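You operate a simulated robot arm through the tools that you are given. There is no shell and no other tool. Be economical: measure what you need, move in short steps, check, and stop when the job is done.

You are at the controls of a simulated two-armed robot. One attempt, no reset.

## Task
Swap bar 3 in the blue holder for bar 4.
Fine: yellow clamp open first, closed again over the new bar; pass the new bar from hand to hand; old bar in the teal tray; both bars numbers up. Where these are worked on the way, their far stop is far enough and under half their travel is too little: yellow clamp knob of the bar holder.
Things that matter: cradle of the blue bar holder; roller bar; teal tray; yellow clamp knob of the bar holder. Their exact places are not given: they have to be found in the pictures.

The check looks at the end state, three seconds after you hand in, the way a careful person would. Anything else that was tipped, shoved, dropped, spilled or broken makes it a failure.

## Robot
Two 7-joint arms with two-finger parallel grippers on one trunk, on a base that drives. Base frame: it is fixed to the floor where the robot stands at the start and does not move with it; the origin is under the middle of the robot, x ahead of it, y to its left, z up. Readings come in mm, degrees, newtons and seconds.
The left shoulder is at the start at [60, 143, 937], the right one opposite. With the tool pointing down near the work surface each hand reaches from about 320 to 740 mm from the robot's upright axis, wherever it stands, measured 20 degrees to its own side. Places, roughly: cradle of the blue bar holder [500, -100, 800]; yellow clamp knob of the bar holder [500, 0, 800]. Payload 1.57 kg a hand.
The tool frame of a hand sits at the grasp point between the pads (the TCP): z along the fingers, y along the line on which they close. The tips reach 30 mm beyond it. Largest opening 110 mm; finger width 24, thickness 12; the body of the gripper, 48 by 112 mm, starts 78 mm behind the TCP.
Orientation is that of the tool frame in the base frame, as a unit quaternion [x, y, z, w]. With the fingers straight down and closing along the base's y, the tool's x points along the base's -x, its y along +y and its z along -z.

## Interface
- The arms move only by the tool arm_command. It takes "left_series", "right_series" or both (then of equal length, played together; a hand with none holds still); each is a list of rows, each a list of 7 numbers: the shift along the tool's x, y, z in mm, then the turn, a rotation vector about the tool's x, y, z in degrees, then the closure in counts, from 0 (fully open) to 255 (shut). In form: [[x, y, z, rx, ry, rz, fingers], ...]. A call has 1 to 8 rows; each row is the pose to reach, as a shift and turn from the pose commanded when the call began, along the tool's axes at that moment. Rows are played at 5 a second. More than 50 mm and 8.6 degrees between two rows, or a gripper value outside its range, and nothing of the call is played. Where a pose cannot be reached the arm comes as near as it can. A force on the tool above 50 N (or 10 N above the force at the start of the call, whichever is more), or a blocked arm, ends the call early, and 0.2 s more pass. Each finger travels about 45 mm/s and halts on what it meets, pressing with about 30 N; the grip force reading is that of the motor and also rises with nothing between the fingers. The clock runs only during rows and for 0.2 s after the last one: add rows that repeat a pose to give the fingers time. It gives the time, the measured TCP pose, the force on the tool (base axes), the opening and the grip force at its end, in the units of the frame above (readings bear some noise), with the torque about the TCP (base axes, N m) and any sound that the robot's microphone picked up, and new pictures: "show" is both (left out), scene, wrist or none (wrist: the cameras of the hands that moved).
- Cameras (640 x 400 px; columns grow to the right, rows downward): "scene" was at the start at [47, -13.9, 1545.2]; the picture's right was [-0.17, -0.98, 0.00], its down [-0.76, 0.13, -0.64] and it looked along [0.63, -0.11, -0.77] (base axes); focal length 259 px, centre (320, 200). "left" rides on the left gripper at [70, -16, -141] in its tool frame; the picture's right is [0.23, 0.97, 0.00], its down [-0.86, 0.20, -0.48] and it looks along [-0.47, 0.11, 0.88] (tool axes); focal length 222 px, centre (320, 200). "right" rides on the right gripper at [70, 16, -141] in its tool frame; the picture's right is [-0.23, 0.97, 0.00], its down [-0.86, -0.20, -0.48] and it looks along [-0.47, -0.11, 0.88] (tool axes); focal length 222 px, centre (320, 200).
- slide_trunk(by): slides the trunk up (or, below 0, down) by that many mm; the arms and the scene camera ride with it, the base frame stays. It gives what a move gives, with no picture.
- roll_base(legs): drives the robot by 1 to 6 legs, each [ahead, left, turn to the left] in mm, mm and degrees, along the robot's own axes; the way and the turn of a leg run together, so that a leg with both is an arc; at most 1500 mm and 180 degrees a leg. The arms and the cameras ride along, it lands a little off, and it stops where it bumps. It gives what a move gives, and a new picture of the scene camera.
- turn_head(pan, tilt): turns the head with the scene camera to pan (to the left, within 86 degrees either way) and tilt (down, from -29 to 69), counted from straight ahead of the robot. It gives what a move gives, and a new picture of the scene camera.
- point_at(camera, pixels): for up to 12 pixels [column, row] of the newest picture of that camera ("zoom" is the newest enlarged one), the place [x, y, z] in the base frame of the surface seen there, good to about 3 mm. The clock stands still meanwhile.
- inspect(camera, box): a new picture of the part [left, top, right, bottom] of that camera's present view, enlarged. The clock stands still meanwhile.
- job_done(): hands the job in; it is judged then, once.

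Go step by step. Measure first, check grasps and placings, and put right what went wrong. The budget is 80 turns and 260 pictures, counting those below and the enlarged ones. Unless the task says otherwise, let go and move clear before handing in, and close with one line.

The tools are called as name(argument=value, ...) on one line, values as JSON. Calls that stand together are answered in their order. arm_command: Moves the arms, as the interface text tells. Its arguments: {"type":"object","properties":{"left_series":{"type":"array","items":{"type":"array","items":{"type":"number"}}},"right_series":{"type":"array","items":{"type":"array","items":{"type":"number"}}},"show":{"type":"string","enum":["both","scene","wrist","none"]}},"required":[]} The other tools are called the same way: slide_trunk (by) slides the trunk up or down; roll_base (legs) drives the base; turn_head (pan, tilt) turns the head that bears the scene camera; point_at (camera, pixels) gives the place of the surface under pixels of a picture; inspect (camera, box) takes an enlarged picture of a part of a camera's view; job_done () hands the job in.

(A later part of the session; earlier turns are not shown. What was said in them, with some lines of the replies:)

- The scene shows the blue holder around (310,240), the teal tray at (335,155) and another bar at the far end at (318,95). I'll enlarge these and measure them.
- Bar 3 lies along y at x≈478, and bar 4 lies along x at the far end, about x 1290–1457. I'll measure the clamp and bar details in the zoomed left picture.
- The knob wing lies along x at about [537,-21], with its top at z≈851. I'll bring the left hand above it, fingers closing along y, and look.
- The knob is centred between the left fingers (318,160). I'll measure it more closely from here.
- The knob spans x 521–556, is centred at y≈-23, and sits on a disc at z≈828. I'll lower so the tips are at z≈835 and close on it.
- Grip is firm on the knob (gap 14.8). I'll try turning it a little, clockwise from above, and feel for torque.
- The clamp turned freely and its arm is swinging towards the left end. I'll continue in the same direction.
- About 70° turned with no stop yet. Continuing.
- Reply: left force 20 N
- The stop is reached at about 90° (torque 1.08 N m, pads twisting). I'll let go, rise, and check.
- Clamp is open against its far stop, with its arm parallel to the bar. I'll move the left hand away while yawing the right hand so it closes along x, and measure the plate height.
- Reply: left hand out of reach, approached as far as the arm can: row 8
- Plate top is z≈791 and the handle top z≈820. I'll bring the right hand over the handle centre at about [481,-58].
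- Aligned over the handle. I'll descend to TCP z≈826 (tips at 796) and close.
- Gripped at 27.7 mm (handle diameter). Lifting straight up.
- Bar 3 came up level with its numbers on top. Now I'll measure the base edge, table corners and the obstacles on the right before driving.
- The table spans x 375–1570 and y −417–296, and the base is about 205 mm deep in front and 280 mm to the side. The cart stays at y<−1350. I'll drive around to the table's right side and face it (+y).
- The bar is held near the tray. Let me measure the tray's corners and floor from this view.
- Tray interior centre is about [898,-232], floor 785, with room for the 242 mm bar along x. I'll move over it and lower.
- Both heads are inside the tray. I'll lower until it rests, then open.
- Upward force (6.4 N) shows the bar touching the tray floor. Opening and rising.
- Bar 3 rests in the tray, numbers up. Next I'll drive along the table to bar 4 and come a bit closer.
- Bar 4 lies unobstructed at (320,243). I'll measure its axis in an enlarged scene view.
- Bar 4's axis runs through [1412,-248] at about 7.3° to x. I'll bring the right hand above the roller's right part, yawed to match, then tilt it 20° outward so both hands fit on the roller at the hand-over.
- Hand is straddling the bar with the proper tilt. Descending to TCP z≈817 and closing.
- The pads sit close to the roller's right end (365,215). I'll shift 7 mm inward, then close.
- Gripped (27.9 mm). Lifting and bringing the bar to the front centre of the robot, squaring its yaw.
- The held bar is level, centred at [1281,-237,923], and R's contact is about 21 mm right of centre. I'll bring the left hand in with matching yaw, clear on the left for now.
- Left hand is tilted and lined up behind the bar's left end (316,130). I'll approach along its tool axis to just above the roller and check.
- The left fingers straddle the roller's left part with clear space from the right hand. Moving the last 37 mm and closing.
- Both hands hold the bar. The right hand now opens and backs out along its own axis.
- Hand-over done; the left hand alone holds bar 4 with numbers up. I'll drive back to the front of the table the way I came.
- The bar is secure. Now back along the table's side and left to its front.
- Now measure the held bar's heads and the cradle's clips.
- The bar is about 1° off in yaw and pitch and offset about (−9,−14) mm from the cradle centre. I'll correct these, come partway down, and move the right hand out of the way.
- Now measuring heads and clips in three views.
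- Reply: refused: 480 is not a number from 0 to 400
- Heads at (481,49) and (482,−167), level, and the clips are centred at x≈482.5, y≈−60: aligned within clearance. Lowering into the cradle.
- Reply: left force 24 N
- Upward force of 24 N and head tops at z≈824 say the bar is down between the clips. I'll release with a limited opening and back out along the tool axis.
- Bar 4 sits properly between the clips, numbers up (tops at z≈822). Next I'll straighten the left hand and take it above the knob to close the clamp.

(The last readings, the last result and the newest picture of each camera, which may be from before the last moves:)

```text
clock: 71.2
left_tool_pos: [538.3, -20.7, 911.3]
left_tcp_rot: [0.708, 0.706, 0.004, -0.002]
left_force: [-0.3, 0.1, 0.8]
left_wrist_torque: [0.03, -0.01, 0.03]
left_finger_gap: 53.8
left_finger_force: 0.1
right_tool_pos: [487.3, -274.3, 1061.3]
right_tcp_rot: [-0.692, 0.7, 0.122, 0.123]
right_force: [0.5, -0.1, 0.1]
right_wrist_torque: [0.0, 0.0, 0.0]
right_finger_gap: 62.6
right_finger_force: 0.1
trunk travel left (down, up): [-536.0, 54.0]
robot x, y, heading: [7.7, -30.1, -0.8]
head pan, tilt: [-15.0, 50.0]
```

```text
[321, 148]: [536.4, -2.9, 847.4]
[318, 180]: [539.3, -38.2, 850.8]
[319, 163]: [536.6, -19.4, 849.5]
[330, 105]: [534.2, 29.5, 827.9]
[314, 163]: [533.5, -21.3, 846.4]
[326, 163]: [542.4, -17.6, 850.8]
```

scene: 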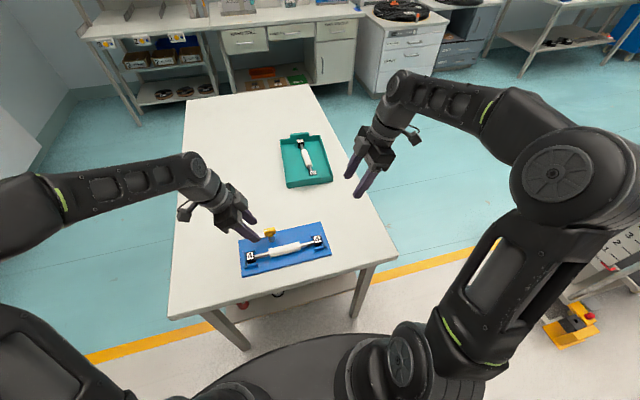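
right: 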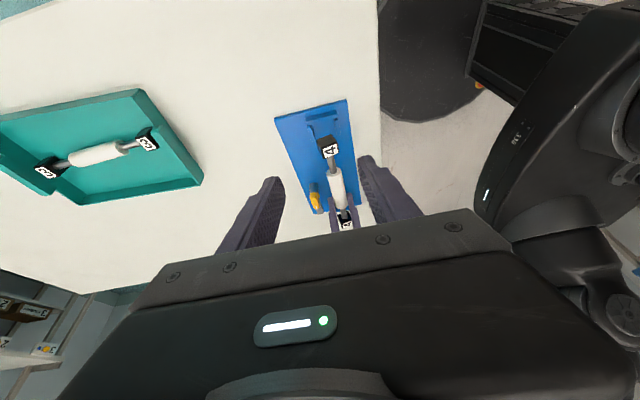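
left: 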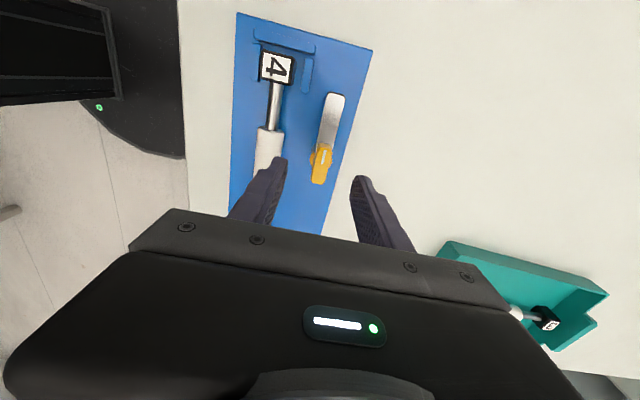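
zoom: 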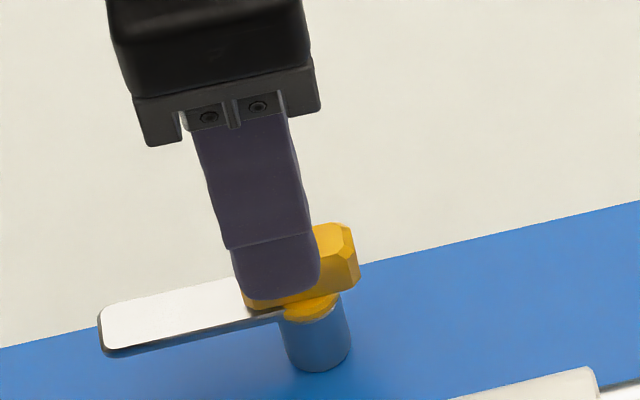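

Knob centre [537.5,−21] matches the hand. Descending and gripping.

arm_command(left_series=[[0, -1, 25, 0, 0, 0, 140], [0, -1, 47, 0, 0, 0, 150], [0, -1, 47, 0, 0, 0, 255], [0, -1, 47, 0, 0, 0, 255], [0, -1, 47, 0, 0, 0, 255], [0, -1, 47, 0, 0, 0, 255]], show="wrist")

```text
clock: 72.6
left_tool_pos: [540.2, -19.6, 864.9]
left_tcp_rot: [0.708, 0.707, 0.003, 0.0]
left_force: [17.4, -0.8, -0.8]
left_wrist_torque: [-0.05, -0.3, 0.12]
left_finger_gap: 14.7
left_finger_force: 30.5
right_tool_pos: [489.2, -273.7, 1060.6]
right_tcp_rot: [-0.691, 0.701, 0.123, 0.122]
right_force: [0.0, 0.6, 0.0]
right_wrist_torque: [0.03, 0.01, -0.02]
right_finger_gap: 62.7
right_finger_force: 0.0
trunk travel left (down, up): [-536.0, 54.0]
robot x, y, heading: [13.2, -34.3, -0.7]
head pan, tilt: [-15.0, 50.0]
```

left: 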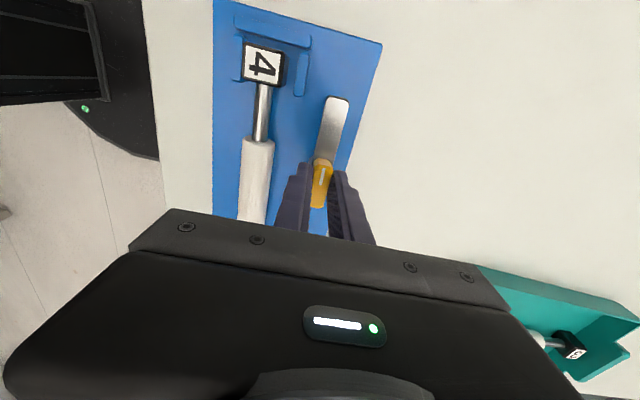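

Gripped, with 17 N sideways showing I'm ~3 mm off in x; I'll relieve that and start turning back (counter-clockwise).

arm_command(left_series=[[0, 3, 0, 0, 0, 0, 255], [0, 3, 0, 0, 0, -8, 255], [0, 3, 0, 0, 0, -16, 255], [0, 3, 0, 0, 0, -24, 255], [0, 3, 0, 0, 0, -32, 255], [0, 3, 0, 0, 0, -40, 255], [0, 3, 0, 0, 0, -40, 255]], show="wrist")

```text
clock: 74.2
left_tool_pos: [537.7, -20.7, 865.0]
left_tcp_rot: [0.424, 0.906, 0.003, -0.001]
left_force: [-8.0, -0.6, 6.1]
left_wrist_torque: [0.51, 0.89, -0.02]
left_finger_gap: 14.6
left_finger_force: 30.8
right_tool_pos: [486.1, -275.3, 1061.1]
right_tcp_rot: [-0.692, 0.701, 0.122, 0.124]
right_force: [0.5, -0.5, -0.5]
right_wrist_torque: [0.01, -0.01, 0.01]
right_finger_gap: 62.8
right_finger_force: 0.1
trunk travel left (down, up): [-536.0, 54.0]
robot x, y, heading: [6.3, -33.8, -1.1]
head pan, tilt: [-15.0, 50.0]
```

left: 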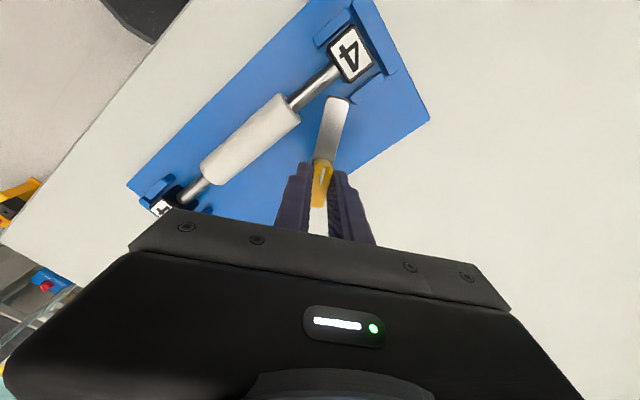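

Turning well. Continuing to the closed stop.

arm_command(left_series=[[1, -1, 0, 0, 0, -8, 255], [1, -1, 0, 0, 0, -16, 255], [1, -1, 0, 0, 0, -24, 255], [1, -1, 0, 0, 0, -32, 255], [1, -1, 0, 0, 0, -40, 255], [1, -1, 0, 0, 0, -46, 255], [1, -1, 0, 0, 0, -52, 255], [1, -1, 0, 0, 0, -52, 255]], show="wrist")

```text
clock: 76.0
left_tool_pos: [535.5, -24.0, 864.7]
left_tcp_rot: [-0.014, 1.0, 0.002, 0.0]
left_force: [-19.5, -20.0, -9.6]
left_wrist_torque: [-0.65, 0.25, -0.7]
left_finger_gap: 14.6
left_finger_force: 30.6
right_tool_pos: [485.5, -277.5, 1061.5]
right_tcp_rot: [-0.691, 0.701, 0.123, 0.125]
right_force: [0.8, -0.1, -0.3]
right_wrist_torque: [-0.01, 0.05, -0.01]
right_finger_gap: 62.6
right_finger_force: 0.1
trunk travel left (down, up): [-536.0, 54.0]
robot x, y, heading: [8.2, -33.9, -0.7]
head pan, tilt: [-15.0, 50.0]
```

left: 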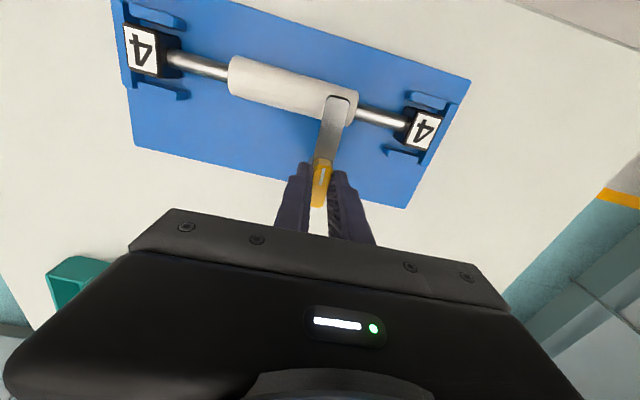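

Closed stop reached (torque −0.7 N m, the arm lying over the roller as before). I'll relieve the side load, let go, and rise.

arm_command(left_series=[[2, -2, 0, 0, 0, 1, 255], [2, -2, 0, 0, 0, 1, 220], [2, -2, 0, 0, 0, 1, 170], [2, -2, 0, 0, 0, 1, 150], [2, -2, -40, 0, 0, 1, 150], [2, -2, -85, 0, 0, 1, 150], [2, -2, -130, 0, 0, 1, 150], [2, 30, -165, 0, 0, 1, 150]])

arm_command(left_series=[[0, 45, -5, 0, 0, 0, 150], [0, 90, -10, 0, 0, 0, 150], [0, 135, -15, 0, 0, 0, 150], [0, 180, -20, 0, 0, 0, 150]])

inspect(camera="scene", box=[230, 210, 342, 280])

point_at(camera="zoom", pixels=[[112, 260], [503, 166], [425, 191]])

inspect(camera="scene", box=[262, 125, 358, 195])

```text
clock: 77.8
left_tool_pos: [534.8, 11.0, 1029.7]
left_tcp_rot: [-0.007, 1.0, 0.002, 0.002]
left_force: [-0.2, -0.5, 1.0]
left_wrist_torque: [0.0, 0.02, 0.02]
left_finger_gap: 45.4
left_finger_force: 0.1
right_tool_pos: [488.5, -274.0, 1061.8]
right_tcp_rot: [-0.692, 0.701, 0.121, 0.122]
right_force: [0.3, 1.0, -0.3]
right_wrist_torque: [-0.04, 0.01, 0.03]
right_finger_gap: 62.4
right_finger_force: 0.0
trunk travel left (down, up): [-536.0, 54.0]
robot x, y, heading: [6.4, -32.8, -0.7]
head pan, tilt: [-15.0, 50.0]
```

scene: 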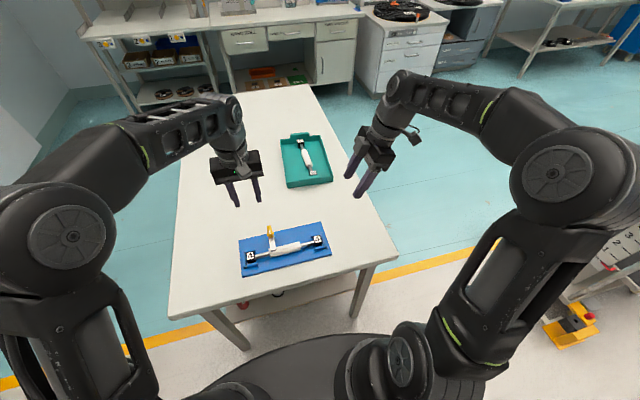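
left: 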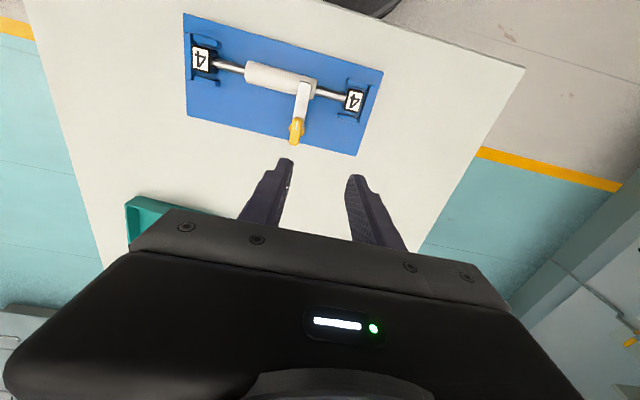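

```text
clock: 78.8
left_tool_pos: [531.9, 189.9, 1051.1]
left_tcp_rot: [-0.007, 1.0, 0.003, 0.0]
left_force: [-0.7, 0.9, -1.1]
left_wrist_torque: [0.0, -0.03, -0.02]
left_finger_gap: 45.3
left_finger_force: 0.2
right_tool_pos: [487.1, -274.4, 1061.4]
right_tcp_rot: [-0.692, 0.701, 0.122, 0.124]
right_force: [0.0, 1.2, -0.8]
right_wrist_torque: [0.0, 0.0, 0.02]
right_finger_gap: 62.7
right_finger_force: 0.1
trunk travel left (down, up): [-536.0, 54.0]
robot x, y, heading: [15.6, -35.0, -0.8]
head pan, tilt: [-15.0, 50.0]
```

scene: 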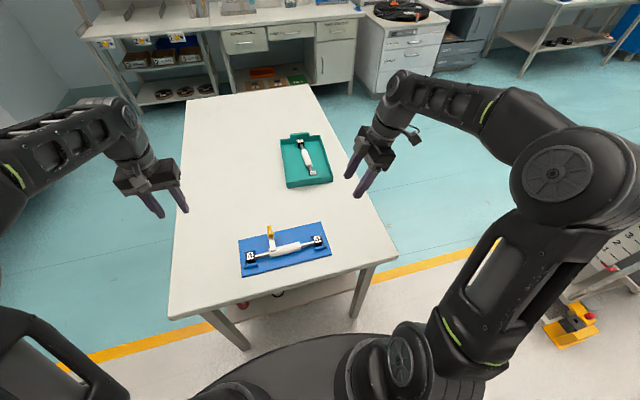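
left: 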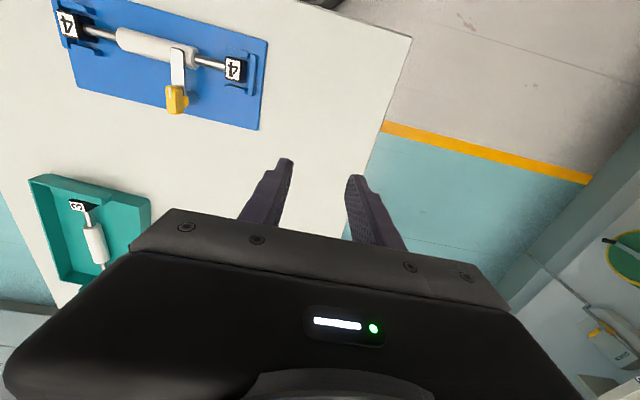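

```text
5.71 times, centred on (286, 245) of scene
```

zoom: 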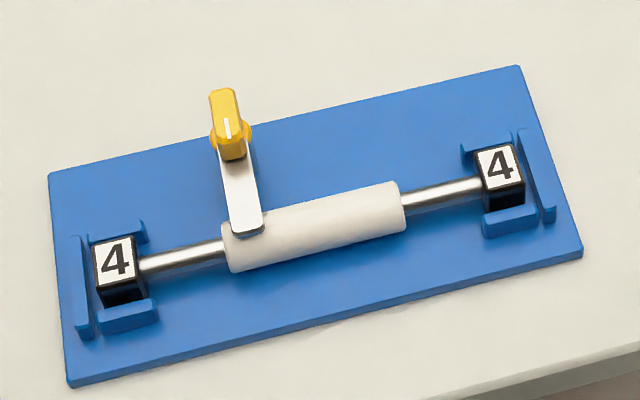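

```text
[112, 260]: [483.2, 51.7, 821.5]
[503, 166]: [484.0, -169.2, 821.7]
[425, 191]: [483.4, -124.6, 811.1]
```

```text
5.71 times, centred on (310, 160) of scene
```

zoom: 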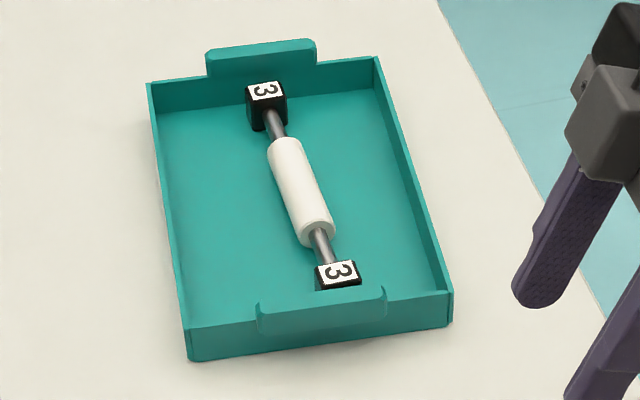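

Bar 4 is seated between the clips with its numbers up and the clamp closed over the roller. Bar 3 lies in the tray, numbers up, and both hands are clear, so I'm handing in.

job_done()

```text
The job is handed in.
```

Bar 4 is now in the blue holder with the yellow clamp closed over it. I passed it from the right hand to the left on the way, and bar 3 lies in the teal tray; both bars have their numbers up.
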